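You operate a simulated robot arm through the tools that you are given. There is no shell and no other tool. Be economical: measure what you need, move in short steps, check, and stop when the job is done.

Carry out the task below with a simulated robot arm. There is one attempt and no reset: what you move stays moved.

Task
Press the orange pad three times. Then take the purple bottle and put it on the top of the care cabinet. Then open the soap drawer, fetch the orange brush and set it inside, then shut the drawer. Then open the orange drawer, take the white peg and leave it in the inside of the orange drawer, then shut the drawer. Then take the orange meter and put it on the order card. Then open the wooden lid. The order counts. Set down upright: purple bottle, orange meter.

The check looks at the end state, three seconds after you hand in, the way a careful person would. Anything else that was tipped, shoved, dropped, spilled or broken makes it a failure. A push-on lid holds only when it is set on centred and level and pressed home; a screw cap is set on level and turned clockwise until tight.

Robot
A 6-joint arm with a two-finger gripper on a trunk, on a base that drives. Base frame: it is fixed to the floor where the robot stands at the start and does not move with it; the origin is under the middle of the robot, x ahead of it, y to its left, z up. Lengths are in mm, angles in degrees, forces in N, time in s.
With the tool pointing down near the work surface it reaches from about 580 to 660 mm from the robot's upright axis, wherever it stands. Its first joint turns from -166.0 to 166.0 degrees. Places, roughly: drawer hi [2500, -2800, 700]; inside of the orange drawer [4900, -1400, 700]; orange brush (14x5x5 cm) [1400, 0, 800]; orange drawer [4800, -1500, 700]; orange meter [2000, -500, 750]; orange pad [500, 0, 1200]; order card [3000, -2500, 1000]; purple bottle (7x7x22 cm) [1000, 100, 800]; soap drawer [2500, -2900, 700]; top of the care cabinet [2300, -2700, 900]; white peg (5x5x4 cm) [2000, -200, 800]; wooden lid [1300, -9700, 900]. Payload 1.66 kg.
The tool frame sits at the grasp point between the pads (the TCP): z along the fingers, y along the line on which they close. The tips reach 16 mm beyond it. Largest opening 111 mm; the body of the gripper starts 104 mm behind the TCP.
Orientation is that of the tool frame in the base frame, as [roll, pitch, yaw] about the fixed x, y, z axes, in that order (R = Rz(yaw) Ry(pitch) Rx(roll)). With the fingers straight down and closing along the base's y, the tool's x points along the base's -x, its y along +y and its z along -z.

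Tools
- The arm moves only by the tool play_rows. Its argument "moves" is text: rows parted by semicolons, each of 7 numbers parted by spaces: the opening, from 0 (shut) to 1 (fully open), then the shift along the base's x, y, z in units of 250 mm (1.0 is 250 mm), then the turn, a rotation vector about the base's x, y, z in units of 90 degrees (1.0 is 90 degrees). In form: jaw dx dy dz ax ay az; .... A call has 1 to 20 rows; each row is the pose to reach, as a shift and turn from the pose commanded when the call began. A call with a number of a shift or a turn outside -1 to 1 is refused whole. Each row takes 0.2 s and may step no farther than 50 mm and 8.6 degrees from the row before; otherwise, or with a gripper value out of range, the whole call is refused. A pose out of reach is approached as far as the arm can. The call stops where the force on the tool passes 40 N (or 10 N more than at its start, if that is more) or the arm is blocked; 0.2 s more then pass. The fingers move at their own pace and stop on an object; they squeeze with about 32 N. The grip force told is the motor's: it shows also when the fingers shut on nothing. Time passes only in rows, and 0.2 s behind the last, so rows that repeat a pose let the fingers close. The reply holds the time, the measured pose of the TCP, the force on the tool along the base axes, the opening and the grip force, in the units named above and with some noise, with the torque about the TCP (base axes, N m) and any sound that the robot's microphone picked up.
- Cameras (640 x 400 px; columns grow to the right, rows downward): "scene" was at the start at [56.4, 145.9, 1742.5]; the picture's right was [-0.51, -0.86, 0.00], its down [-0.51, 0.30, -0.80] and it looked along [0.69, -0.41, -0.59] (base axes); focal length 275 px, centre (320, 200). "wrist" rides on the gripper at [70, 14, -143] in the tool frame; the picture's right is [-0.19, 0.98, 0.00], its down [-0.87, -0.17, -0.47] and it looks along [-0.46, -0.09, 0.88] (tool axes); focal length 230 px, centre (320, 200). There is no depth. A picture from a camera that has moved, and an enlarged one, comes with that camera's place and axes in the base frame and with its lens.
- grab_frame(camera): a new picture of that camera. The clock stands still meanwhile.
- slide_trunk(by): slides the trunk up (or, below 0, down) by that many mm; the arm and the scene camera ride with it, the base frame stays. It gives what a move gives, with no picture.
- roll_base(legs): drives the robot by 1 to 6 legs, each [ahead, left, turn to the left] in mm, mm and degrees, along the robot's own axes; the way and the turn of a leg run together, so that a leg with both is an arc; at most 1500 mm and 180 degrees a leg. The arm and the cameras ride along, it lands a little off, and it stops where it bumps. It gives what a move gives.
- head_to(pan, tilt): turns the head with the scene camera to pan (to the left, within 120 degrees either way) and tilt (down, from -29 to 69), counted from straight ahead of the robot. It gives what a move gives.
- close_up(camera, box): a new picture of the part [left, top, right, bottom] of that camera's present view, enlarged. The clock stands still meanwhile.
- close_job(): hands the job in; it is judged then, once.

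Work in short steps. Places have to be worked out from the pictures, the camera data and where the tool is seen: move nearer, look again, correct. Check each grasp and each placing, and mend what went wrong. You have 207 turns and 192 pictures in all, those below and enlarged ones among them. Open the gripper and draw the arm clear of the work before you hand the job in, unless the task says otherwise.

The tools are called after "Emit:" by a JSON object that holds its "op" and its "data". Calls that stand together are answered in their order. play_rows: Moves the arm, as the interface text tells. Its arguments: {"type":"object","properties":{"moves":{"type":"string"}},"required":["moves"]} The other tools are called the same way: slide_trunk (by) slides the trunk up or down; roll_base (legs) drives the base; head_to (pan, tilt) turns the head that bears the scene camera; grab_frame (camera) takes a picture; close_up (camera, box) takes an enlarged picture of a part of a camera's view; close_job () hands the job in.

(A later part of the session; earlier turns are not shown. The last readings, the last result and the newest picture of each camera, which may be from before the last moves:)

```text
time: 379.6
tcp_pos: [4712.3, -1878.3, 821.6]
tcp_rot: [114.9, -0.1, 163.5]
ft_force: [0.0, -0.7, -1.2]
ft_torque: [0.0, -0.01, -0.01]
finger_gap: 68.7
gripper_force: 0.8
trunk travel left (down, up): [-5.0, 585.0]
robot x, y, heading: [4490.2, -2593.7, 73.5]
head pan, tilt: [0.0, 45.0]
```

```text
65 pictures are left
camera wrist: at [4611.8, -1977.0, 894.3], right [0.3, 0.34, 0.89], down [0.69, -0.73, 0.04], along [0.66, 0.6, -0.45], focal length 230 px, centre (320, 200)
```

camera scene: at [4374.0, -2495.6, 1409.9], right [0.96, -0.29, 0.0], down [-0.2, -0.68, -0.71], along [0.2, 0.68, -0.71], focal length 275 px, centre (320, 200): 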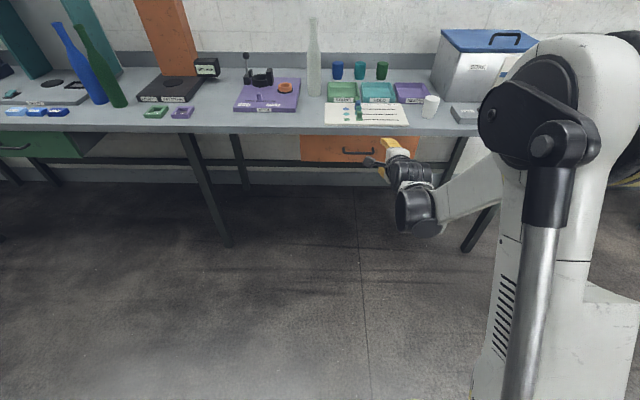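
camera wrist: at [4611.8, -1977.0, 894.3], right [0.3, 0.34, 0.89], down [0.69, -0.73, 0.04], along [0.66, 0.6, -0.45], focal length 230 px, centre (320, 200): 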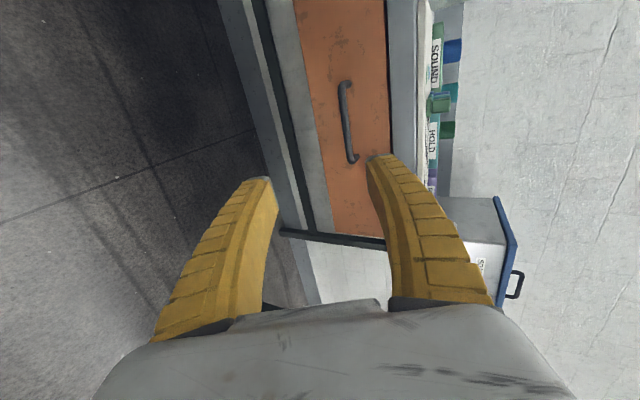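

Handle refined ≈(4784,−1646,762), aligned with me. Roll 140 mm forward, then check.

Emit:
{"op": "roll_base", "data": {"legs": [[140, 0, 0]]}}

Emit:
{"op": "play_rows", "data": {"moves": "0.6 0.02 0.06 -0.12 0 0 0; 0.6 0.03 0.1 -0.2 0 0 0; 0.6 0.03 0.1 -0.2 0 0 0"}}

Emit:
{"op": "grab_frame", "data": {"camera": "wrist"}}

```text
time: 380.9
tcp_pos: [4752.9, -1745.5, 821.0]
tcp_rot: [114.9, -0.1, 163.3]
ft_force: [-0.3, -0.1, -0.6]
ft_torque: [0.03, 0.03, 0.0]
finger_gap: 68.3
gripper_force: 1.0
trunk travel left (down, up): [-5.0, 585.0]
robot x, y, heading: [4526.8, -2464.8, 73.5]
head pan, tilt: [0.0, 45.0]
```

```text
time: 381.7
tcp_pos: [4759.9, -1719.4, 771.6]
tcp_rot: [114.9, -0.1, 163.3]
ft_force: [-0.3, -0.1, -0.5]
ft_torque: [0.0, 0.03, 0.02]
finger_gap: 68.6
gripper_force: 0.8
trunk travel left (down, up): [-5.0, 585.0]
robot x, y, heading: [4528.7, -2460.1, 73.4]
head pan, tilt: [0.0, 45.0]
```

```text
64 pictures are left
camera wrist: at [4659.5, -1819.7, 844.5], right [0.3, 0.34, 0.89], down [0.69, -0.73, 0.04], along [0.66, 0.6, -0.45], focal length 230 px, centre (320, 200)
```

wrist: 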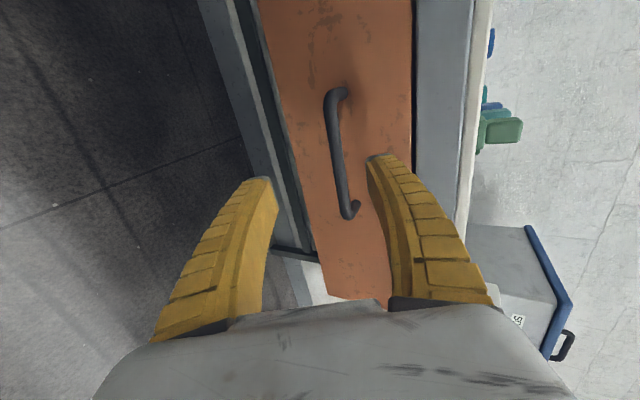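

Bar ≈(4783,−1646,757). Advance onto it.

Emit:
{"op": "play_rows", "data": {"moves": "0.6 0.02 0.07 -0.03 0 0 0; 0.6 0.04 0.14 -0.056 0 0 0; 0.6 0.062 0.21 -0.056 0 0 0; 0.6 0.082 0.276 -0.056 0 0 0; 0.6 0.082 0.276 -0.056 0 0 0"}}

Emit:
{"op": "grab_frame", "data": {"camera": "wrist"}}

```text
time: 382.9
tcp_pos: [4779.3, -1653.6, 759.3]
tcp_rot: [114.9, -0.1, 163.4]
ft_force: [-5.8, -21.0, 5.2]
ft_torque: [0.96, -0.25, -0.19]
finger_gap: 67.2
gripper_force: 0.0
trunk travel left (down, up): [-5.0, 585.0]
robot x, y, heading: [4529.9, -2463.4, 73.4]
head pan, tilt: [0.0, 45.0]
```

```text
63 pictures are left
camera wrist: at [4679.2, -1753.1, 832.3], right [0.3, 0.34, 0.89], down [0.69, -0.73, 0.04], along [0.66, 0.6, -0.45], focal length 230 px, centre (320, 200)
```

wrist: 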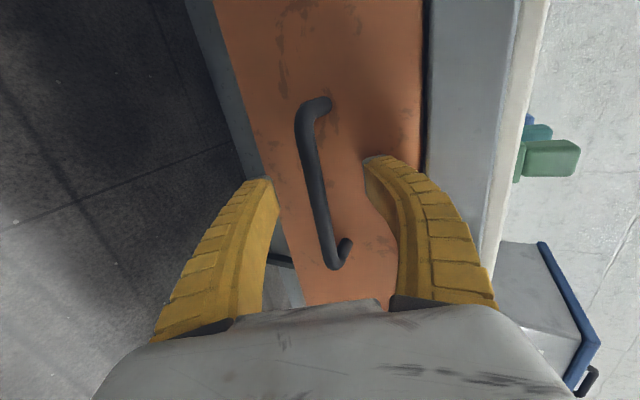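

The upper fingertip touches the front; the bar lies between the fingers. Back 3 mm and close.

Emit:
{"op": "play_rows", "data": {"moves": "0.6 -0.004 -0.012 0 0 0 0; 0.4 -0.004 -0.012 0 0 0 0; 0.2 -0.004 -0.012 0 0 0 0; 0 -0.004 -0.012 0 0 0 0; 0 -0.004 -0.012 0 0 0 0; 0 -0.004 -0.012 0 0 0 0"}}

```text
time: 384.3
tcp_pos: [4779.0, -1654.7, 756.1]
tcp_rot: [115.0, -0.1, 163.3]
ft_force: [-0.2, -1.0, -21.7]
ft_torque: [0.18, -0.07, 0.05]
finger_gap: 5.8
gripper_force: 29.5
trunk travel left (down, up): [-5.0, 585.0]
robot x, y, heading: [4528.4, -2465.6, 73.1]
head pan, tilt: [0.0, 45.0]
```

Gripped like the first drawer. Pull with the base.

Emit:
{"op": "roll_base", "data": {"legs": [[-120, 0, 0]]}}

Emit:
{"op": "grab_frame", "data": {"camera": "scene"}}

```text
time: 385.6
tcp_pos: [4744.8, -1767.8, 756.4]
tcp_rot: [114.9, -0.2, 163.3]
ft_force: [-6.8, 1.7, -21.9]
ft_torque: [0.17, -0.08, -0.06]
finger_gap: 1.6
gripper_force: 29.4
trunk travel left (down, up): [-5.0, 585.0]
robot x, y, heading: [4497.3, -2573.5, 73.2]
head pan, tilt: [0.0, 45.0]
```

```text
62 pictures are left
camera scene: at [4332.6, -2460.3, 1409.7], right [0.96, -0.29, 0.0], down [-0.2, -0.68, -0.71], along [0.2, 0.68, -0.71], focal length 275 px, centre (320, 200)
```

scene: 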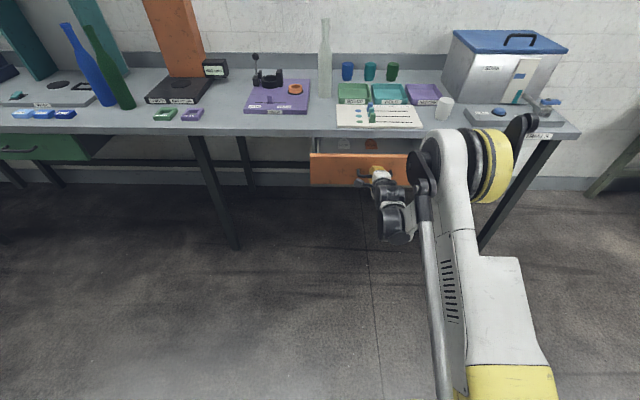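

Opening. Pull another 110 mm.

Emit:
{"op": "roll_base", "data": {"legs": [[-110, 0, 0]]}}

Emit:
{"op": "close_up", "data": {"camera": "scene", "box": [280, 80, 480, 240]}}

```text
time: 386.8
tcp_pos: [4713.6, -1872.8, 756.6]
tcp_rot: [115.1, -0.1, 163.3]
ft_force: [-4.6, 0.5, -19.9]
ft_torque: [0.25, -0.06, -0.09]
finger_gap: 2.1
gripper_force: 29.1
trunk travel left (down, up): [-5.0, 585.0]
robot x, y, heading: [4466.6, -2679.6, 73.4]
head pan, tilt: [0.0, 45.0]
```

```text
2.50 times, centred on (380, 160) of scene
camera zoom: at [4301.6, -2564.3, 1409.8], right [0.96, -0.29, 0.0], down [-0.2, -0.68, -0.71], along [0.2, 0.68, -0.71], focal length 688 px, centre (170, 300)
```

zoom: 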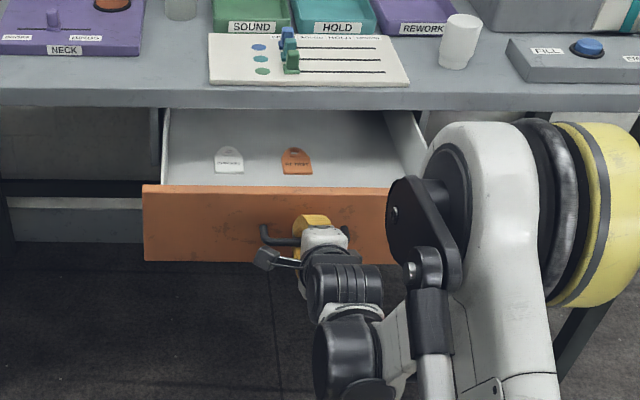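

Open ~225 mm, two tags inside. Release and back out.

Emit:
{"op": "play_rows", "data": {"moves": "0.3 0 0 0 0 0 0; 0.6 0 0 0 0 0 0; 0.6 0 0 0 0 0 0; 0.6 0 0 0 0 0 0"}}

Emit:
{"op": "roll_base", "data": {"legs": [[-180, 0, 0]]}}

Emit:
{"op": "slide_trunk", "data": {"by": 400}}

Emit:
{"op": "close_up", "data": {"camera": "scene", "box": [240, 60, 480, 240]}}

```text
time: 387.8
tcp_pos: [4715.3, -1873.2, 759.2]
tcp_rot: [114.9, 0.0, 163.1]
ft_force: [0.4, -0.6, -0.2]
ft_torque: [-0.02, -0.02, 0.01]
finger_gap: 68.4
gripper_force: 1.0
trunk travel left (down, up): [-5.0, 585.0]
robot x, y, heading: [4467.0, -2679.0, 73.2]
head pan, tilt: [0.0, 45.0]
```

```text
time: 389.3
tcp_pos: [4668.3, -2023.9, 759.3]
tcp_rot: [114.9, -0.1, 163.3]
ft_force: [0.1, -0.1, 0.2]
ft_torque: [-0.03, 0.03, 0.04]
finger_gap: 68.4
gripper_force: 1.5
trunk travel left (down, up): [-5.0, 585.0]
robot x, y, heading: [4418.5, -2830.6, 73.2]
head pan, tilt: [0.0, 45.0]
stopped in leg 1: the robot was blocked; the commanded pose is now the measured one
```

```text
time: 393.1
tcp_pos: [4668.8, -2023.4, 1160.1]
tcp_rot: [114.8, -0.2, 163.3]
ft_force: [-0.5, -0.1, -0.2]
ft_torque: [0.01, 0.01, 0.02]
finger_gap: 68.4
gripper_force: 1.1
trunk travel left (down, up): [-405.0, 185.0]
robot x, y, heading: [4423.9, -2828.3, 73.2]
head pan, tilt: [0.0, 45.0]
```

```text
2.22 times, centred on (360, 150) of scene
camera zoom: at [4256.0, -2716.2, 1809.9], right [0.96, -0.29, 0.0], down [-0.2, -0.68, -0.71], along [0.2, 0.68, -0.71], focal length 612 px, centre (231, 311)
```

zoom: 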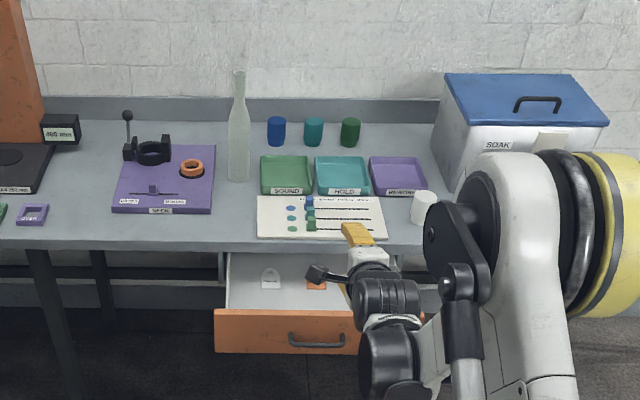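

The base got blocked behind me after 155 mm. Check what is there.

Emit:
{"op": "head_to", "data": {"pan": 118, "tilt": 45}}

Emit:
{"op": "grab_frame", "data": {"camera": "scene"}}

```text
time: 395.1
tcp_pos: [4670.1, -2022.9, 1158.8]
tcp_rot: [114.7, -0.1, 163.2]
ft_force: [0.4, 0.5, -0.2]
ft_torque: [0.0, -0.01, 0.01]
finger_gap: 68.5
gripper_force: 1.5
trunk travel left (down, up): [-405.0, 185.0]
robot x, y, heading: [4422.4, -2828.8, 73.3]
head pan, tilt: [118.0, 45.0]
```

```text
59 pictures are left
camera scene: at [4152.8, -2810.0, 1809.9], right [-0.2, 0.98, 0.0], down [0.69, 0.14, -0.71], along [-0.69, -0.14, -0.71], focal length 275 px, centre (320, 200)
```

scene: 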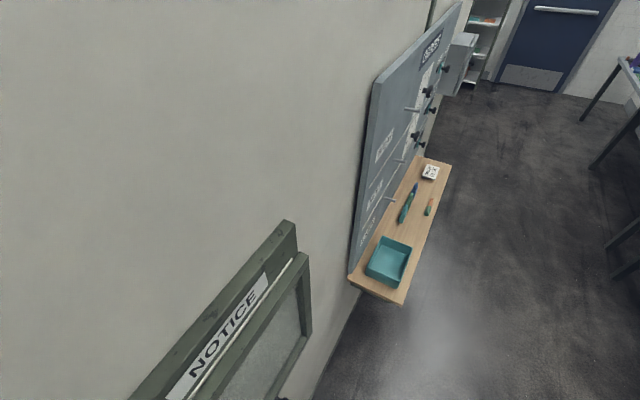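

Only the fixed partition wall is behind me; I also see the order card (white) at ≈(3087,−2508) on the shelf. Re-posture the wrist to standard.

Emit:
{"op": "play_rows", "data": {"moves": "0.6 0 0 0.05 -0.08 0.024 0; 0.6 0 0 0.1 -0.16 0.048 0; 0.6 0 0 0.15 -0.24 0.072 0; 0.6 0 0 0.2 -0.319 0.096 0; 0.6 0 0 0.2 -0.319 0.096 0"}}

Emit:
{"op": "play_rows", "data": {"moves": "0.6 0 0 0.05 -0.015 -0.05 0.074; 0.6 0 0 0.1 -0.03 -0.1 0.149; 0.6 0 0 0.15 -0.045 -0.15 0.223; 0.6 0 0 0.2 -0.06 -0.2 0.298; 0.6 0 0 0.25 -0.075 -0.25 0.372; 0.6 0 0 0.3 -0.09 -0.3 0.447; 0.6 0 0 0.35 -0.105 -0.35 0.521; 0.6 0 0 0.4 -0.12 -0.4 0.596; 0.6 0 0 0.4 -0.135 -0.45 0.67; 0.6 0 0 0.4 -0.15 -0.5 0.745; 0.6 0 0 0.4 -0.165 -0.55 0.819; 0.6 0 0 0.4 -0.165 -0.55 0.819"}}

```text
time: 396.3
tcp_pos: [4669.8, -2022.9, 1209.7]
tcp_rot: [144.9, -0.2, 163.2]
ft_force: [0.3, 0.5, 0.0]
ft_torque: [0.02, 0.02, -0.02]
finger_gap: 68.4
gripper_force: 1.5
trunk travel left (down, up): [-405.0, 185.0]
robot x, y, heading: [4419.7, -2825.1, 73.4]
head pan, tilt: [118.0, 45.0]
```

```text
time: 398.9
tcp_pos: [4668.8, -2022.2, 1309.5]
tcp_rot: [179.8, 35.1, -106.7]
ft_force: [-0.2, 0.3, -0.1]
ft_torque: [0.01, 0.04, 0.0]
finger_gap: 68.5
gripper_force: 1.1
trunk travel left (down, up): [-405.0, 185.0]
robot x, y, heading: [4420.9, -2827.7, 73.5]
head pan, tilt: [118.0, 45.0]
```

Now drive to the white peg at bench 1: turn with the arm pointing back along the aisle, drive, then turn to face the bench.

Emit:
{"op": "roll_base", "data": {"legs": [[100, 0, 0], [0, 0, 86.5], [1060, -95, 0], [1060, -95, 0], [1055, -95, 0], [0, 0, -90]]}}

Emit:
{"op": "head_to", "data": {"pan": -5, "tilt": 45}}

Emit:
{"op": "grab_frame", "data": {"camera": "scene"}}

```text
time: 402.1
tcp_pos: [4063.2, -1971.7, 1302.6]
tcp_rot: [179.5, 34.6, -62.6]
ft_force: [0.5, -0.4, 0.0]
ft_torque: [-0.01, 0.02, 0.01]
finger_gap: 68.3
gripper_force: 1.2
trunk travel left (down, up): [-405.0, 185.0]
robot x, y, heading: [4446.9, -2737.6, 117.5]
head pan, tilt: [118.0, 45.0]
stopped in leg 2: the robot was blocked; the commanded pose is now the measured one
```

```text
time: 404.1
tcp_pos: [4062.5, -1980.4, 1309.7]
tcp_rot: [179.8, 35.0, -62.5]
ft_force: [-0.5, 0.2, 0.1]
ft_torque: [-0.01, -0.02, 0.02]
finger_gap: 68.4
gripper_force: 0.9
trunk travel left (down, up): [-405.0, 185.0]
robot x, y, heading: [4447.8, -2733.3, 117.8]
head pan, tilt: [-5.0, 45.0]
```

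```text
58 pictures are left
camera scene: at [4258.4, -2764.2, 1809.9], right [0.92, 0.39, 0.0], down [0.27, -0.65, -0.71], along [-0.27, 0.65, -0.71], focal length 275 px, centre (320, 200)
```

scene: 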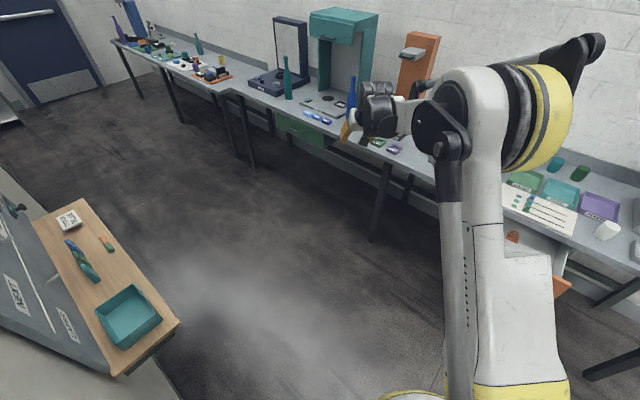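

Something behind the arm blocked the turn (near the partition). Move away from the wall toward the bench by 250 mm, then finish the turn.

Emit:
{"op": "roll_base", "data": {"legs": [[168, -185, 0], [0, 0, 42.5], [1060, 0, 0], [1060, 0, 0]]}}

```text
time: 418.1
tcp_pos: [1721.5, -1502.0, 1309.3]
tcp_rot: [179.7, 35.1, -19.3]
ft_force: [-0.5, 0.8, 0.8]
ft_torque: [-0.02, 0.01, 0.05]
finger_gap: 68.2
gripper_force: 1.1
trunk travel left (down, up): [-405.0, 185.0]
robot x, y, heading: [2519.0, -1784.0, 161.1]
head pan, tilt: [-5.0, 45.0]
```

Continue to the peg's column and turn to face bench 1.

Emit:
{"op": "roll_base", "data": {"legs": [[1025, 0, 0], [0, 0, -91], [200, 0, 0]]}}

Emit:
{"op": "head_to", "data": {"pan": 0, "tilt": 45}}

Emit:
{"op": "grab_frame", "data": {"camera": "scene"}}

Emit:
{"op": "grab_frame", "data": {"camera": "wrist"}}

```text
time: 428.4
tcp_pos: [1916.7, -470.0, 1308.1]
tcp_rot: [179.8, 34.9, -109.8]
ft_force: [0.2, 0.8, 0.7]
ft_torque: [-0.03, 0.0, -0.01]
finger_gap: 68.5
gripper_force: 1.0
trunk travel left (down, up): [-405.0, 185.0]
robot x, y, heading: [1624.3, -1265.9, 70.5]
head pan, tilt: [-5.0, 45.0]
```

```text
time: 429.1
tcp_pos: [1915.9, -470.8, 1308.0]
tcp_rot: [179.9, 35.0, -109.8]
ft_force: [0.2, -0.8, 0.2]
ft_torque: [-0.02, -0.02, 0.01]
finger_gap: 68.3
gripper_force: 1.1
trunk travel left (down, up): [-405.0, 185.0]
robot x, y, heading: [1624.9, -1266.6, 70.1]
head pan, tilt: [0.0, 45.0]
```

```text
57 pictures are left
camera scene: at [1467.7, -1143.3, 1810.0], right [0.94, -0.34, 0.0], down [-0.24, -0.67, -0.71], along [0.24, 0.67, -0.71], focal length 275 px, centre (320, 200)
```

scene: 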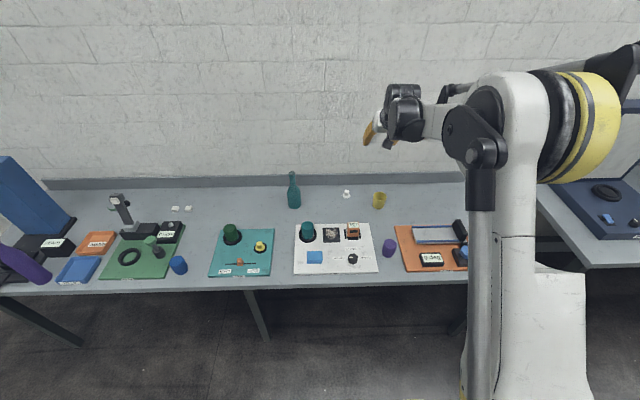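

```text
56 pictures are left
camera wrist: at [1858.1, -598.8, 1386.4], right [-0.87, 0.48, 0.11], down [0.31, 0.36, 0.88], along [0.38, 0.8, -0.46], focal length 230 px, centre (320, 200)
```

wrist: 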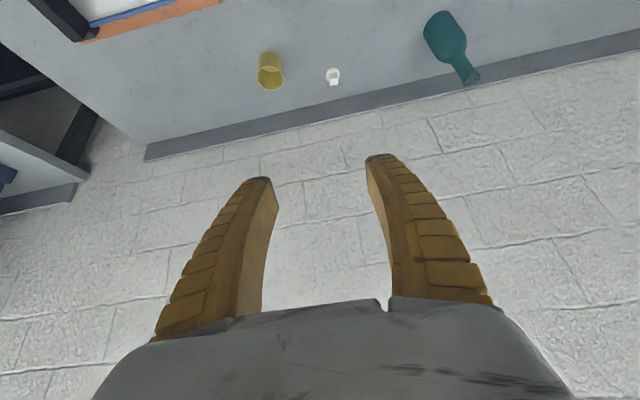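

Peg ≈(1968,−172). Move in to the bench so that it is straight ahead.

Emit:
{"op": "roll_base", "data": {"legs": [[300, 48, 0]]}}

Emit:
{"op": "play_rows", "data": {"moves": "0.7 0 0 -0.15 0.035 -0.013 0; 0.7 0 0 -0.3 0.07 -0.025 0; 0.7 0 0 -0.45 0.07 -0.025 0; 0.7 0 0 -0.6 0.07 -0.025 0; 0.7 0 0 -0.7 0.07 -0.025 0; 0.7 0 0 -0.7 0.07 -0.025 0"}}

Emit:
{"op": "grab_frame", "data": {"camera": "wrist"}}

```text
time: 431.1
tcp_pos: [1972.9, -175.7, 1307.8]
tcp_rot: [179.8, 35.0, -109.9]
ft_force: [0.3, 0.5, -0.8]
ft_torque: [-0.03, 0.01, 0.01]
finger_gap: 68.2
gripper_force: 0.9
trunk travel left (down, up): [-405.0, 185.0]
robot x, y, heading: [1676.0, -969.3, 70.1]
head pan, tilt: [0.0, 45.0]
```

```text
time: 432.5
tcp_pos: [1972.4, -176.7, 1134.3]
tcp_rot: [179.7, 41.7, -109.8]
ft_force: [-0.3, 0.1, 0.0]
ft_torque: [0.0, -0.01, 0.02]
finger_gap: 79.0
gripper_force: 0.8
trunk travel left (down, up): [-405.0, 185.0]
robot x, y, heading: [1681.1, -963.8, 70.3]
head pan, tilt: [0.0, 45.0]
```

```text
55 pictures are left
camera wrist: at [1911.2, -310.6, 1194.5], right [-0.88, 0.47, 0.13], down [0.27, 0.25, 0.93], along [0.4, 0.85, -0.35], focal length 230 px, centre (320, 200)
```

wrist: 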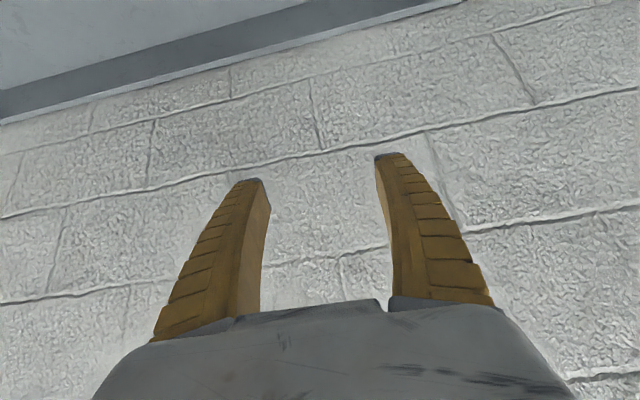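

Lower with the trunk to bring the peg into view.

Emit:
{"op": "slide_trunk", "data": {"by": -240}}

Emit:
{"op": "grab_frame", "data": {"camera": "wrist"}}

```text
time: 435.0
tcp_pos: [1971.9, -176.1, 895.8]
tcp_rot: [179.7, 41.7, -109.9]
ft_force: [0.1, 0.4, 0.4]
ft_torque: [-0.01, 0.0, 0.01]
finger_gap: 78.9
gripper_force: 1.3
trunk travel left (down, up): [-165.0, 425.0]
robot x, y, heading: [1680.6, -968.8, 70.3]
head pan, tilt: [0.0, 45.0]
```

```text
54 pictures are left
camera wrist: at [1911.3, -310.4, 954.9], right [-0.88, 0.47, 0.13], down [0.27, 0.26, 0.93], along [0.4, 0.85, -0.35], focal length 230 px, centre (320, 200)
```

wrist: 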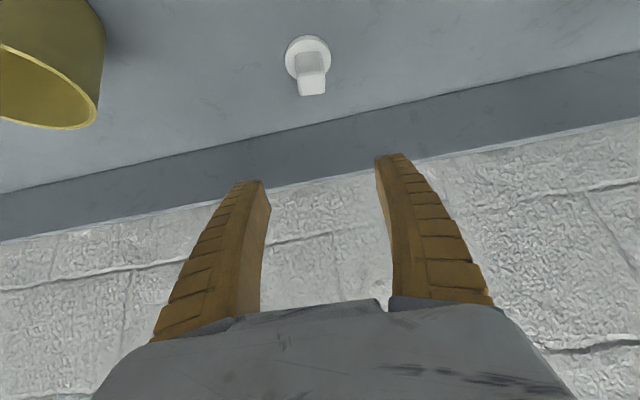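

Peg (disc base with square stem) at ≈(1970,−170). Align and lower to stem height.

Emit:
{"op": "play_rows", "data": {"moves": "0.6 -0.006 0.022 0 0 0 0; 0.6 -0.006 0.022 0 0 0 0"}}

Emit:
{"op": "slide_trunk", "data": {"by": -107}}

Emit:
{"op": "grab_frame", "data": {"camera": "wrist"}}

```text
time: 435.6
tcp_pos: [1970.7, -171.5, 894.0]
tcp_rot: [179.6, 41.7, -109.9]
ft_force: [-0.8, 1.4, -0.2]
ft_torque: [-0.01, 0.0, 0.0]
finger_gap: 68.2
gripper_force: 1.8
trunk travel left (down, up): [-165.0, 425.0]
robot x, y, heading: [1680.7, -972.1, 70.2]
head pan, tilt: [0.0, 45.0]
```

```text
time: 437.0
tcp_pos: [1970.7, -170.6, 787.2]
tcp_rot: [179.7, 41.6, -110.0]
ft_force: [-0.3, 0.4, 0.4]
ft_torque: [0.01, 0.0, -0.01]
finger_gap: 68.3
gripper_force: 1.3
trunk travel left (down, up): [-58.0, 532.0]
robot x, y, heading: [1677.9, -970.4, 70.1]
head pan, tilt: [0.0, 45.0]
```

```text
53 pictures are left
camera wrist: at [1910.1, -304.8, 847.9], right [-0.88, 0.47, 0.13], down [0.27, 0.26, 0.93], along [0.4, 0.85, -0.35], focal length 230 px, centre (320, 200)
```

wrist: 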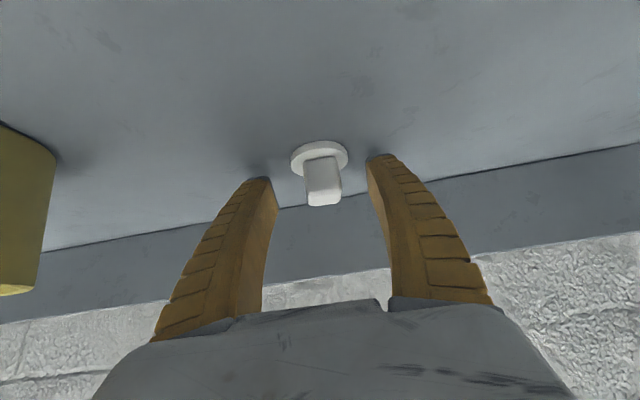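

The stem is between the fingers. Close and lift.

Emit:
{"op": "play_rows", "data": {"moves": "0.4 0 0 0 0 0 0; 0.2 0 0 0 0 0 0; 0 0 0 0 0 0 0; 0 0 0 0 0 0 0; 0 0 0 0 0 0 0; 0 0 0 0.06 0 0 0; 0 0 0 0.14 0 0 0; 0 0 0 0.24 0 0 0; 0 0 0 0.24 0 0 0"}}

Emit:
{"op": "grab_frame", "data": {"camera": "wrist"}}

```text
time: 439.0
tcp_pos: [1970.4, -170.6, 847.1]
tcp_rot: [179.6, 41.7, -109.9]
ft_force: [0.6, 1.4, 0.0]
ft_torque: [0.01, -0.02, 0.02]
finger_gap: 16.7
gripper_force: 32.1
trunk travel left (down, up): [-58.0, 532.0]
robot x, y, heading: [1679.2, -968.1, 70.3]
head pan, tilt: [0.0, 45.0]
```

```text
52 pictures are left
camera wrist: at [1910.0, -304.5, 907.5], right [-0.88, 0.47, 0.13], down [0.27, 0.26, 0.93], along [0.4, 0.85, -0.35], focal length 230 px, centre (320, 200)
```

wrist: 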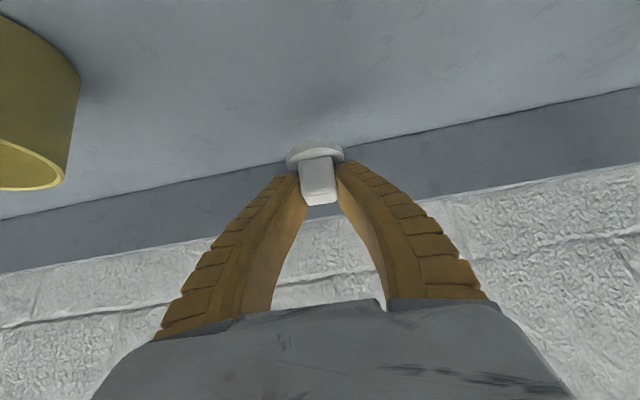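

Peg held. Raise the trunk and drive back to the orange drawer.

Emit:
{"op": "slide_trunk", "data": {"by": 420}}

Emit:
{"op": "roll_base", "data": {"legs": [[-500, 0, 0], [0, 0, -90.3], [1065, 0, 0], [1065, 0, 0], [1065, -60, 0]]}}

```text
refused: 420 is not a number from -400 to 400
```

```text
time: 461.0
tcp_pos: [5268.3, -2904.3, 847.4]
tcp_rot: [179.7, 41.6, 159.1]
ft_force: [-0.4, -1.0, -0.1]
ft_torque: [0.02, 0.0, 0.01]
finger_gap: 16.3
gripper_force: 31.7
trunk travel left (down, up): [-58.0, 532.0]
robot x, y, heading: [4478.6, -2598.5, -20.7]
head pan, tilt: [0.0, 45.0]
```

The trunk lift was refused (limit 400) and I drove with a low hand; no contact was reported, but I'll check bench 1 when I return. Raise the trunk now.

Emit:
{"op": "slide_trunk", "data": {"by": 400}}

```text
time: 464.8
tcp_pos: [5269.0, -2903.2, 1247.6]
tcp_rot: [179.7, 41.6, 159.1]
ft_force: [-1.0, -0.1, -0.6]
ft_torque: [-0.01, 0.02, 0.0]
finger_gap: 16.3
gripper_force: 32.1
trunk travel left (down, up): [-458.0, 132.0]
robot x, y, heading: [4474.9, -2601.6, -20.9]
head pan, tilt: [0.0, 45.0]
```

Turn to face the drawer and look.

Emit:
{"op": "roll_base", "data": {"legs": [[0, 0, 94.2]]}}

Emit:
{"op": "grab_frame", "data": {"camera": "scene"}}

```text
time: 469.2
tcp_pos: [4719.0, -1784.8, 1246.5]
tcp_rot: [179.8, 41.8, -106.4]
ft_force: [0.2, -0.6, 0.4]
ft_torque: [0.02, -0.01, -0.05]
finger_gap: 16.1
gripper_force: 31.9
trunk travel left (down, up): [-458.0, 132.0]
robot x, y, heading: [4477.5, -2596.5, 73.5]
head pan, tilt: [0.0, 45.0]
```

```text
51 pictures are left
camera scene: at [4311.6, -2486.9, 1862.9], right [0.96, -0.28, 0.0], down [-0.2, -0.68, -0.71], along [0.2, 0.68, -0.71], focal length 275 px, centre (320, 200)
```

scene: 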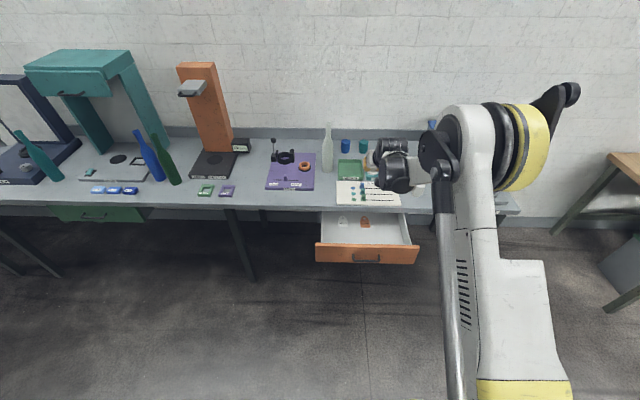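

Drawer interior target ≈(4812,−1759). First bring the tool near vertical and retract slightly.

Emit:
{"op": "play_rows", "data": {"moves": "0 -0.03 -0.1 0 -0.08 0.024 0; 0 -0.06 -0.2 0 -0.16 0.048 0; 0 -0.09 -0.3 0 -0.24 0.072 0; 0 -0.12 -0.4 0 -0.319 0.096 0; 0 -0.17 -0.57 0 -0.319 0.096 0; 0 -0.2 -0.68 0 -0.319 0.096 0; 0 -0.2 -0.68 0 -0.319 0.096 0"}}

```text
time: 470.8
tcp_pos: [4666.5, -1956.4, 1246.0]
tcp_rot: [179.6, 11.7, -106.5]
ft_force: [0.5, 0.0, -1.7]
ft_torque: [0.01, -0.01, 0.03]
finger_gap: 16.4
gripper_force: 32.2
trunk travel left (down, up): [-458.0, 132.0]
robot x, y, heading: [4476.2, -2595.5, 73.8]
head pan, tilt: [0.0, 45.0]
```

Drive so that the TCP is above the target.

Emit:
{"op": "roll_base", "data": {"legs": [[228, -83, 0]]}}

Emit:
{"op": "grab_frame", "data": {"camera": "wrist"}}

```text
time: 472.6
tcp_pos: [4813.0, -1758.8, 1245.6]
tcp_rot: [179.5, 11.7, -106.6]
ft_force: [-0.5, 0.7, 0.2]
ft_torque: [-0.02, 0.0, 0.01]
finger_gap: 16.2
gripper_force: 32.4
trunk travel left (down, up): [-458.0, 132.0]
robot x, y, heading: [4619.4, -2403.4, 73.6]
head pan, tilt: [0.0, 45.0]
```

```text
50 pictures are left
camera wrist: at [4774.7, -1848.5, 1371.5], right [-0.89, 0.46, 0.05], down [0.38, 0.67, 0.64], along [0.26, 0.58, -0.77], focal length 230 px, centre (320, 200)
```

wrist: 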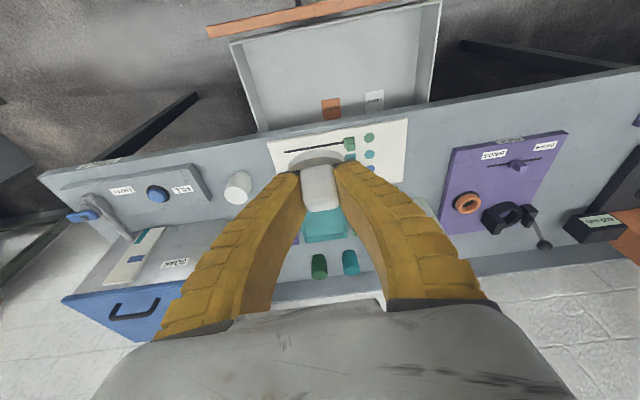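

The drop point is inside the drawer, 100 mm clear of the bench edge. Lower the trunk.

Emit:
{"op": "slide_trunk", "data": {"by": -395}}

Emit:
{"op": "grab_frame", "data": {"camera": "wrist"}}

```text
time: 476.4
tcp_pos: [4812.3, -1760.4, 851.1]
tcp_rot: [179.6, 11.8, -106.6]
ft_force: [0.1, 0.7, 0.2]
ft_torque: [0.02, 0.0, -0.06]
finger_gap: 16.2
gripper_force: 32.3
trunk travel left (down, up): [-63.0, 527.0]
robot x, y, heading: [4620.3, -2403.9, 73.5]
head pan, tilt: [0.0, 45.0]
```

```text
49 pictures are left
camera wrist: at [4774.2, -1849.3, 977.0], right [-0.89, 0.46, 0.05], down [0.38, 0.67, 0.64], along [0.26, 0.58, -0.77], focal length 230 px, centre (320, 200)
```

wrist: 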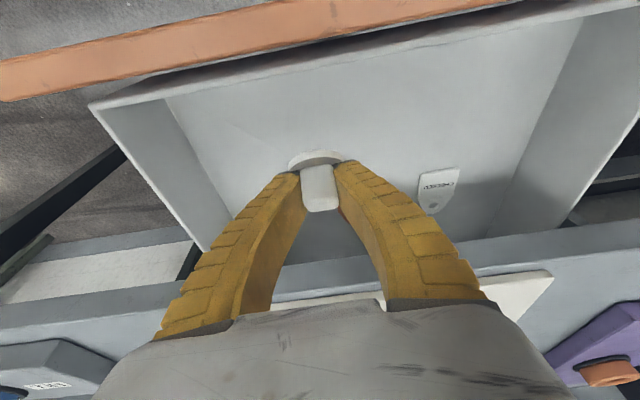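

Good. Lower the arm in steps until the peg touches.

Emit:
{"op": "play_rows", "data": {"moves": "0 0 0 -0.12 0 0 0; 0 0 0 -0.22 0 0 0; 0 0 0 -0.26 0 0 0; 0 0 0 -0.29 0 0 0; 0 0 0 -0.32 0 0 0; 0 0 0 -0.35 0 0 0; 0 0 0 -0.38 0 0 0; 0 0 0 -0.41 0 0 0; 0 0 0 -0.44 0 0 0"}}

Emit:
{"op": "grab_frame", "data": {"camera": "wrist"}}

```text
time: 478.4
tcp_pos: [4812.1, -1760.4, 744.8]
tcp_rot: [179.6, 12.0, -106.6]
ft_force: [1.4, 1.0, 35.3]
ft_torque: [0.26, -0.13, 0.01]
finger_gap: 20.7
gripper_force: 32.6
trunk travel left (down, up): [-63.0, 527.0]
robot x, y, heading: [4620.2, -2404.4, 73.6]
head pan, tilt: [0.0, 45.0]
```

```text
48 pictures are left
camera wrist: at [4773.9, -1850.5, 869.5], right [-0.89, 0.46, 0.05], down [0.38, 0.67, 0.64], along [0.26, 0.58, -0.77], focal length 230 px, centre (320, 200)
```

wrist: 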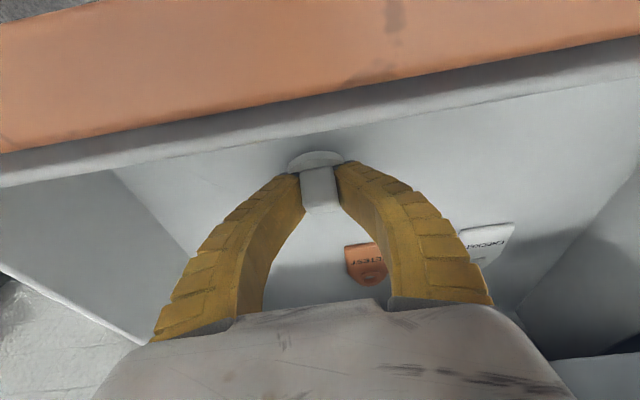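

Contact (35 N) with the drawer floor. Ease up slightly and open.

Emit:
{"op": "play_rows", "data": {"moves": "0 0 0 0.02 0 0 0; 0.25 0 0 0.02 0 0 0; 0.4 0 0 0.02 0 0 0; 0.5 0 0 0.02 0 0 0; 0.5 0 0 0.1 0 0 0; 0.5 0 0 0.25 0 0 0; 0.5 0 0 0.4 0 0 0; 0.5 0 0 0.55 0 0 0; 0.5 0 0 0.55 0 0 0"}}

Emit:
{"op": "grab_frame", "data": {"camera": "wrist"}}

```text
time: 480.4
tcp_pos: [4812.2, -1758.4, 878.1]
tcp_rot: [179.5, 11.7, -106.6]
ft_force: [-0.2, -0.1, -0.1]
ft_torque: [-0.01, -0.02, -0.01]
finger_gap: 57.7
gripper_force: 1.5
trunk travel left (down, up): [-63.0, 527.0]
robot x, y, heading: [4621.0, -2401.1, 73.6]
head pan, tilt: [0.0, 45.0]
```

```text
47 pictures are left
camera wrist: at [4774.1, -1848.7, 1004.6], right [-0.89, 0.46, 0.05], down [0.38, 0.67, 0.64], along [0.26, 0.58, -0.77], focal length 230 px, centre (320, 200)
```

wrist: 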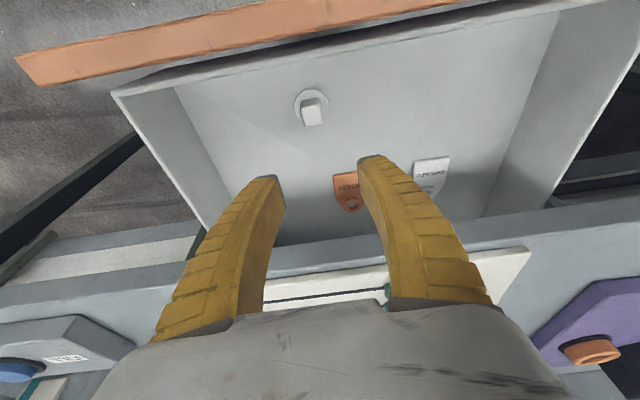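

The peg stands inside. Now shut the drawer: raise a little, back off.

Emit:
{"op": "play_rows", "data": {"moves": "0 0 0 0.12 0 0 0; 0 0 0 0.24 0 0 0; 0 0 0 0.24 0 0 0"}}

Emit:
{"op": "roll_base", "data": {"legs": [[-330, 0, 0]]}}

Emit:
{"op": "play_rows", "data": {"moves": "0 -0.03 0.01 0 0.078 -0.024 0; 0 -0.06 0.02 0 0.157 -0.047 0; 0 -0.1 0.03 0 0.235 -0.071 0; 0 -0.15 0.045 -0.05 0.313 -0.094 0; 0 -0.2 0.06 -0.15 0.355 -0.107 0; 0 -0.23 0.069 -0.3 0.355 -0.107 0; 0 -0.23 0.069 -0.45 0.355 -0.107 0; 0 -0.23 0.069 -0.54 0.355 -0.107 0; 0 -0.23 0.069 -0.54 0.355 -0.107 0"}}

Emit:
{"op": "grab_frame", "data": {"camera": "wrist"}}

```text
time: 481.2
tcp_pos: [4812.3, -1759.6, 938.7]
tcp_rot: [179.6, 11.6, -106.6]
ft_force: [0.8, -0.1, -0.3]
ft_torque: [0.02, 0.01, 0.0]
finger_gap: 0.0
gripper_force: 28.6
trunk travel left (down, up): [-63.0, 527.0]
robot x, y, heading: [4618.3, -2401.2, 73.4]
head pan, tilt: [0.0, 45.0]
```

```text
time: 483.4
tcp_pos: [4719.0, -2074.5, 938.1]
tcp_rot: [179.6, 11.7, -106.6]
ft_force: [-0.4, -0.8, -0.1]
ft_torque: [0.04, 0.03, 0.02]
finger_gap: 0.0
gripper_force: 29.4
trunk travel left (down, up): [-63.0, 527.0]
robot x, y, heading: [4523.5, -2720.3, 73.9]
head pan, tilt: [0.0, 45.0]
```

```text
time: 485.4
tcp_pos: [4661.2, -2055.2, 802.4]
tcp_rot: [179.6, 45.1, -106.5]
ft_force: [-0.7, -0.7, 0.0]
ft_torque: [0.04, 0.01, -0.02]
finger_gap: 0.0
gripper_force: 28.8
trunk travel left (down, up): [-63.0, 527.0]
robot x, y, heading: [4525.7, -2718.3, 73.5]
head pan, tilt: [0.0, 45.0]
```

```text
46 pictures are left
camera wrist: at [4607.3, -2197.6, 853.8], right [-0.9, 0.4, 0.14], down [0.24, 0.22, 0.95], along [0.35, 0.89, -0.29], focal length 230 px, centre (320, 200)
```

wrist: 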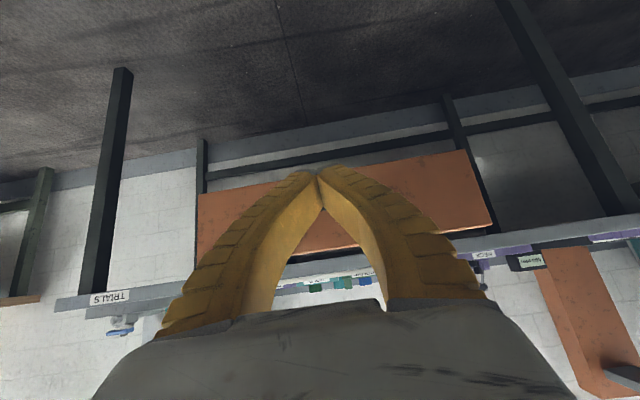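

Aligned with the panel. Drive forward 365 mm.

Emit:
{"op": "roll_base", "data": {"legs": [[365, 0, 0]]}}

Emit:
{"op": "grab_frame", "data": {"camera": "wrist"}}

```text
time: 487.7
tcp_pos: [4765.2, -1704.8, 802.4]
tcp_rot: [179.7, 45.2, -106.5]
ft_force: [0.5, 0.4, 0.4]
ft_torque: [-0.03, 0.03, 0.03]
finger_gap: 0.0
gripper_force: 28.7
trunk travel left (down, up): [-63.0, 527.0]
robot x, y, heading: [4629.8, -2362.3, 73.3]
head pan, tilt: [0.0, 45.0]
```

```text
45 pictures are left
camera wrist: at [4712.2, -1845.7, 854.1], right [-0.9, 0.41, 0.14], down [0.24, 0.22, 0.95], along [0.35, 0.89, -0.29], focal length 230 px, centre (320, 200)
```

wrist: 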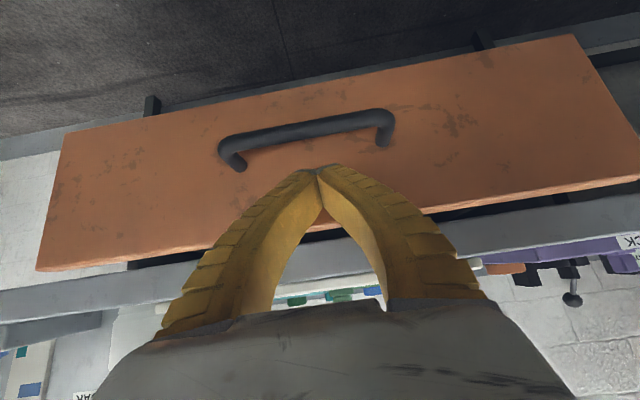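

Push the rest with the arm until the stop.

Emit:
{"op": "play_rows", "data": {"moves": "0 0.03 0.1 0 0 0 0; 0 0.055 0.185 0 0 0 0; 0 0.075 0.25 0 0 0 0; 0 0.087 0.29 0 0 0 0; 0 0.097 0.325 0 0 0 0; 0 0.107 0.357 0 0 0 0; 0 0.115 0.385 0 0 0 0; 0 0.124 0.415 0 0 0 0; 0 0.132 0.44 0 0 0 0; 0 0.14 0.468 0 0 0 0"}}

Emit:
{"op": "grab_frame", "data": {"camera": "wrist"}}

```text
time: 488.7
tcp_pos: [4785.2, -1641.5, 801.0]
tcp_rot: [179.8, 44.6, -106.7]
ft_force: [-4.2, -14.4, 7.9]
ft_torque: [0.14, -0.08, -0.1]
finger_gap: 6.0
gripper_force: 28.0
trunk travel left (down, up): [-63.0, 527.0]
robot x, y, heading: [4630.5, -2365.9, 73.5]
head pan, tilt: [0.0, 45.0]
stopped in row 4: the force on the tool passed its limit at 54 N (the readings are from after the stop); the commanded pose is now the measured one
```

```text
44 pictures are left
camera wrist: at [4731.3, -1781.2, 854.7], right [-0.9, 0.41, 0.14], down [0.24, 0.23, 0.94], along [0.35, 0.88, -0.3], focal length 230 px, centre (320, 200)
```

wrist: 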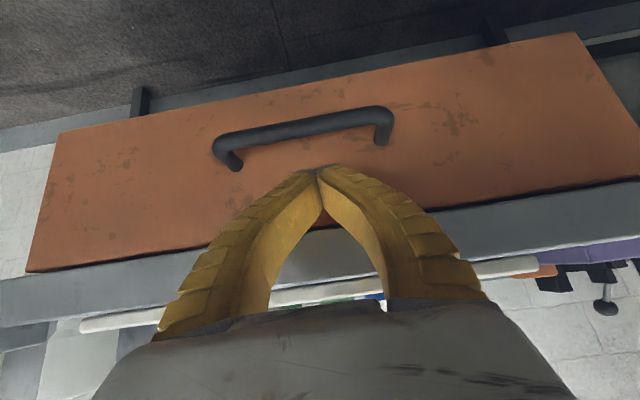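

Drawer shut. Back off 150 mm, then raise the trunk.

Emit:
{"op": "roll_base", "data": {"legs": [[-150, 0, 0]]}}

Emit:
{"op": "slide_trunk", "data": {"by": 400}}

```text
time: 490.1
tcp_pos: [4743.6, -1783.5, 799.4]
tcp_rot: [179.7, 44.5, -106.8]
ft_force: [-0.3, 0.0, 0.2]
ft_torque: [-0.01, 0.01, -0.01]
finger_gap: 0.0
gripper_force: 28.1
trunk travel left (down, up): [-63.0, 527.0]
robot x, y, heading: [4590.1, -2509.8, 73.6]
head pan, tilt: [0.0, 45.0]
```

```text
time: 493.9
tcp_pos: [4743.7, -1782.0, 1200.3]
tcp_rot: [179.7, 44.5, -106.7]
ft_force: [-0.7, -0.5, -0.2]
ft_torque: [0.03, 0.02, 0.01]
finger_gap: 0.2
gripper_force: 29.1
trunk travel left (down, up): [-463.0, 127.0]
robot x, y, heading: [4585.3, -2508.5, 73.3]
head pan, tilt: [0.0, 45.0]
```

Turn along the aisle and drive back to bench 1.

Emit:
{"op": "roll_base", "data": {"legs": [[0, 0, 86.8], [1040, 0, 0], [1040, 0, 0], [1040, 0, 0]]}}

Emit:
{"op": "head_to", "data": {"pan": -60, "tilt": 42}}

Emit:
{"op": "grab_frame", "data": {"camera": "scene"}}

```text
time: 512.9
tcp_pos: [935.4, -1259.8, 1200.1]
tcp_rot: [179.7, 44.5, -20.2]
ft_force: [-0.4, 0.1, 0.7]
ft_torque: [0.01, -0.01, 0.03]
finger_gap: 0.0
gripper_force: 28.7
trunk travel left (down, up): [-463.0, 127.0]
robot x, y, heading: [1651.7, -1455.7, 160.1]
head pan, tilt: [0.0, 45.0]
```

```text
time: 514.2
tcp_pos: [936.7, -1259.7, 1199.8]
tcp_rot: [179.6, 44.4, -20.2]
ft_force: [0.3, 0.2, 0.7]
ft_torque: [0.0, 0.01, -0.01]
finger_gap: 0.0
gripper_force: 28.6
trunk travel left (down, up): [-463.0, 127.0]
robot x, y, heading: [1653.5, -1458.3, 160.0]
head pan, tilt: [-60.0, 42.0]
```

```text
43 pictures are left
camera scene: at [1593.9, -1563.0, 1872.2], right [0.98, 0.17, 0.0], down [0.12, -0.66, -0.74], along [-0.13, 0.73, -0.67], focal length 275 px, centre (320, 200)
```

scene: 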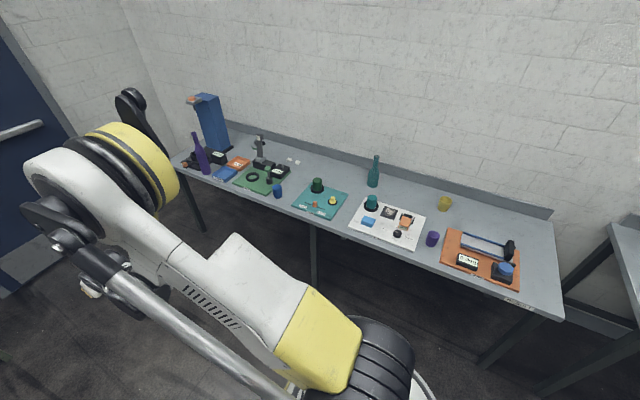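

Everything still appears in place. Zoom in on the board with the orange meter.

Emit:
{"op": "close_up", "data": {"camera": "scene", "box": [330, 170, 470, 270]}}

```text
4.00 times, centred on (400, 220) of scene
camera zoom: at [1593.9, -1563.0, 1872.2], right [0.98, 0.17, 0.0], down [0.12, -0.66, -0.74], along [-0.13, 0.73, -0.67], focal length 1101 px, centre (0, 120)
```

zoom: 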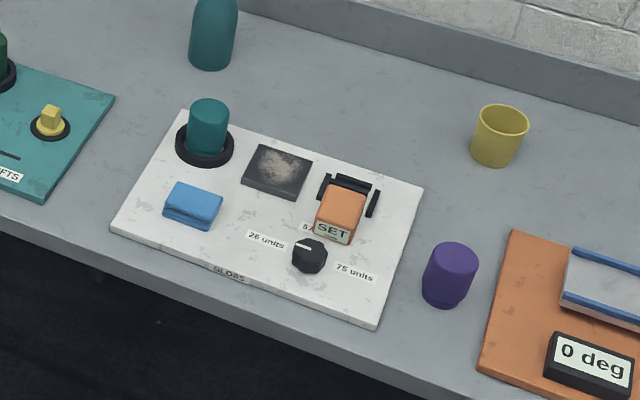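

The meter sits on its black cradle at ≈(1865,−485). Turn to face the bench, then set the tool vertical.

Emit:
{"op": "roll_base", "data": {"legs": [[130, 0, 0], [0, 0, -90]]}}

Emit:
{"op": "play_rows", "data": {"moves": "0.6 -0.02 -0.06 0 -0.078 0.028 0; 0.6 -0.04 -0.12 0 -0.157 0.057 0; 0.6 -0.06 -0.18 0 -0.235 0.085 0; 0.6 -0.08 -0.24 0 -0.313 0.114 0; 0.6 -0.1 -0.3 0 -0.392 0.142 0; 0.6 -0.12 -0.36 0 -0.465 0.169 0; 0.6 -0.12 -0.36 0 -0.465 0.169 0"}}

```text
time: 519.3
tcp_pos: [1725.2, -697.2, 1200.6]
tcp_rot: [179.7, 44.4, -109.8]
ft_force: [0.7, 0.0, 1.0]
ft_torque: [-0.02, -0.02, 0.0]
finger_gap: 0.0
gripper_force: 28.7
trunk travel left (down, up): [-463.0, 127.0]
robot x, y, heading: [1526.4, -1413.6, 70.7]
head pan, tilt: [-60.0, 42.0]
```

```text
time: 520.9
tcp_pos: [1694.9, -787.1, 1200.0]
tcp_rot: [179.4, -0.2, -109.8]
ft_force: [0.6, -0.1, -0.8]
ft_torque: [-0.03, 0.05, -0.01]
finger_gap: 68.3
gripper_force: 1.2
trunk travel left (down, up): [-463.0, 127.0]
robot x, y, heading: [1532.3, -1419.0, 70.3]
head pan, tilt: [-60.0, 42.0]
```

Move the base so the hand is near-over the meter and look.

Emit:
{"op": "roll_base", "data": {"legs": [[300, -57, 0]]}}

Emit:
{"op": "grab_frame", "data": {"camera": "wrist"}}

Emit:
{"op": "head_to", "data": {"pan": 0, "tilt": 52}}

Emit:
{"op": "close_up", "data": {"camera": "scene", "box": [250, 90, 450, 250]}}

```text
time: 523.0
tcp_pos: [1852.7, -523.1, 1199.9]
tcp_rot: [179.7, -0.1, -109.9]
ft_force: [0.3, -0.6, 0.0]
ft_torque: [-0.02, 0.01, 0.03]
finger_gap: 68.4
gripper_force: 1.1
trunk travel left (down, up): [-463.0, 127.0]
robot x, y, heading: [1685.6, -1149.6, 70.3]
head pan, tilt: [-60.0, 42.0]
```

```text
41 pictures are left
camera wrist: at [1818.5, -584.4, 1343.1], right [-0.86, 0.51, 0.01], down [0.46, 0.76, 0.47], along [0.24, 0.41, -0.88], focal length 230 px, centre (320, 200)
```

wrist: 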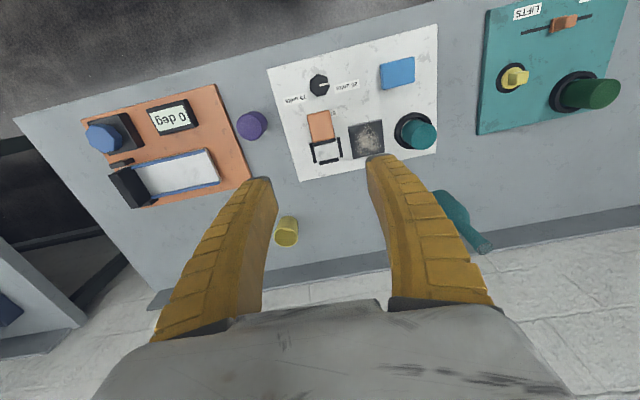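

```text
time: 524.3
tcp_pos: [1852.9, -523.9, 1201.3]
tcp_rot: [179.7, -0.2, -109.9]
ft_force: [-0.4, 0.6, 0.6]
ft_torque: [0.05, 0.01, 0.0]
finger_gap: 68.5
gripper_force: 1.0
trunk travel left (down, up): [-463.0, 127.0]
robot x, y, heading: [1683.3, -1151.2, 70.1]
head pan, tilt: [0.0, 52.0]
```

```text
2.50 times, centred on (350, 170) of scene
camera zoom: at [1527.0, -1035.5, 1858.4], right [0.94, -0.34, 0.0], down [-0.27, -0.74, -0.62], along [0.21, 0.58, -0.79], focal length 688 px, centre (245, 275)
```

zoom: 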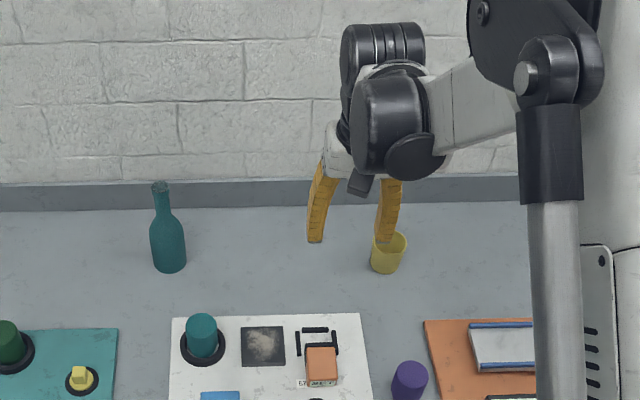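

The meter looks displaced out of its cradle (my low pass likely dragged it). I need a closer look.

Emit:
{"op": "close_up", "data": {"camera": "wrist", "box": [270, 70, 400, 190]}}

Emit:
{"op": "close_up", "data": {"camera": "scene", "box": [320, 200, 420, 270]}}

```text
3.33 times, centred on (335, 130) of wrist
camera zoom: at [1818.3, -585.0, 1343.4], right [-0.86, 0.51, 0.01], down [0.46, 0.76, 0.47], along [0.24, 0.41, -0.88], focal length 767 px, centre (270, 433)
```

zoom: 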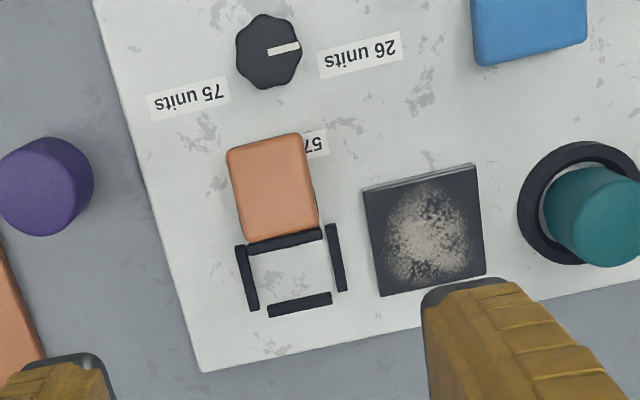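

```text
5.71 times, centred on (370, 235) of scene
camera zoom: at [1527.0, -1035.5, 1858.4], right [0.94, -0.34, 0.0], down [-0.27, -0.74, -0.62], along [0.21, 0.58, -0.79], focal length 1572 px, centre (34, 0)
```

zoom: 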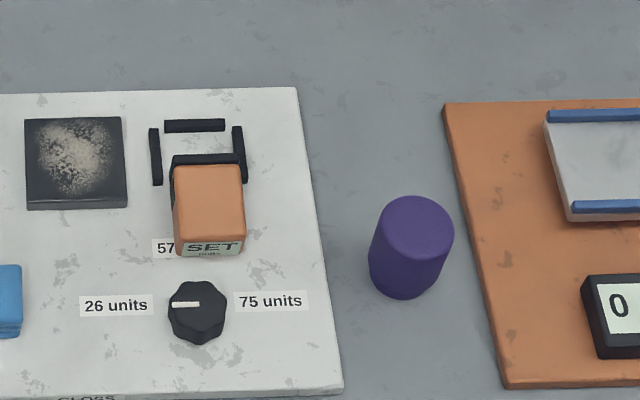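

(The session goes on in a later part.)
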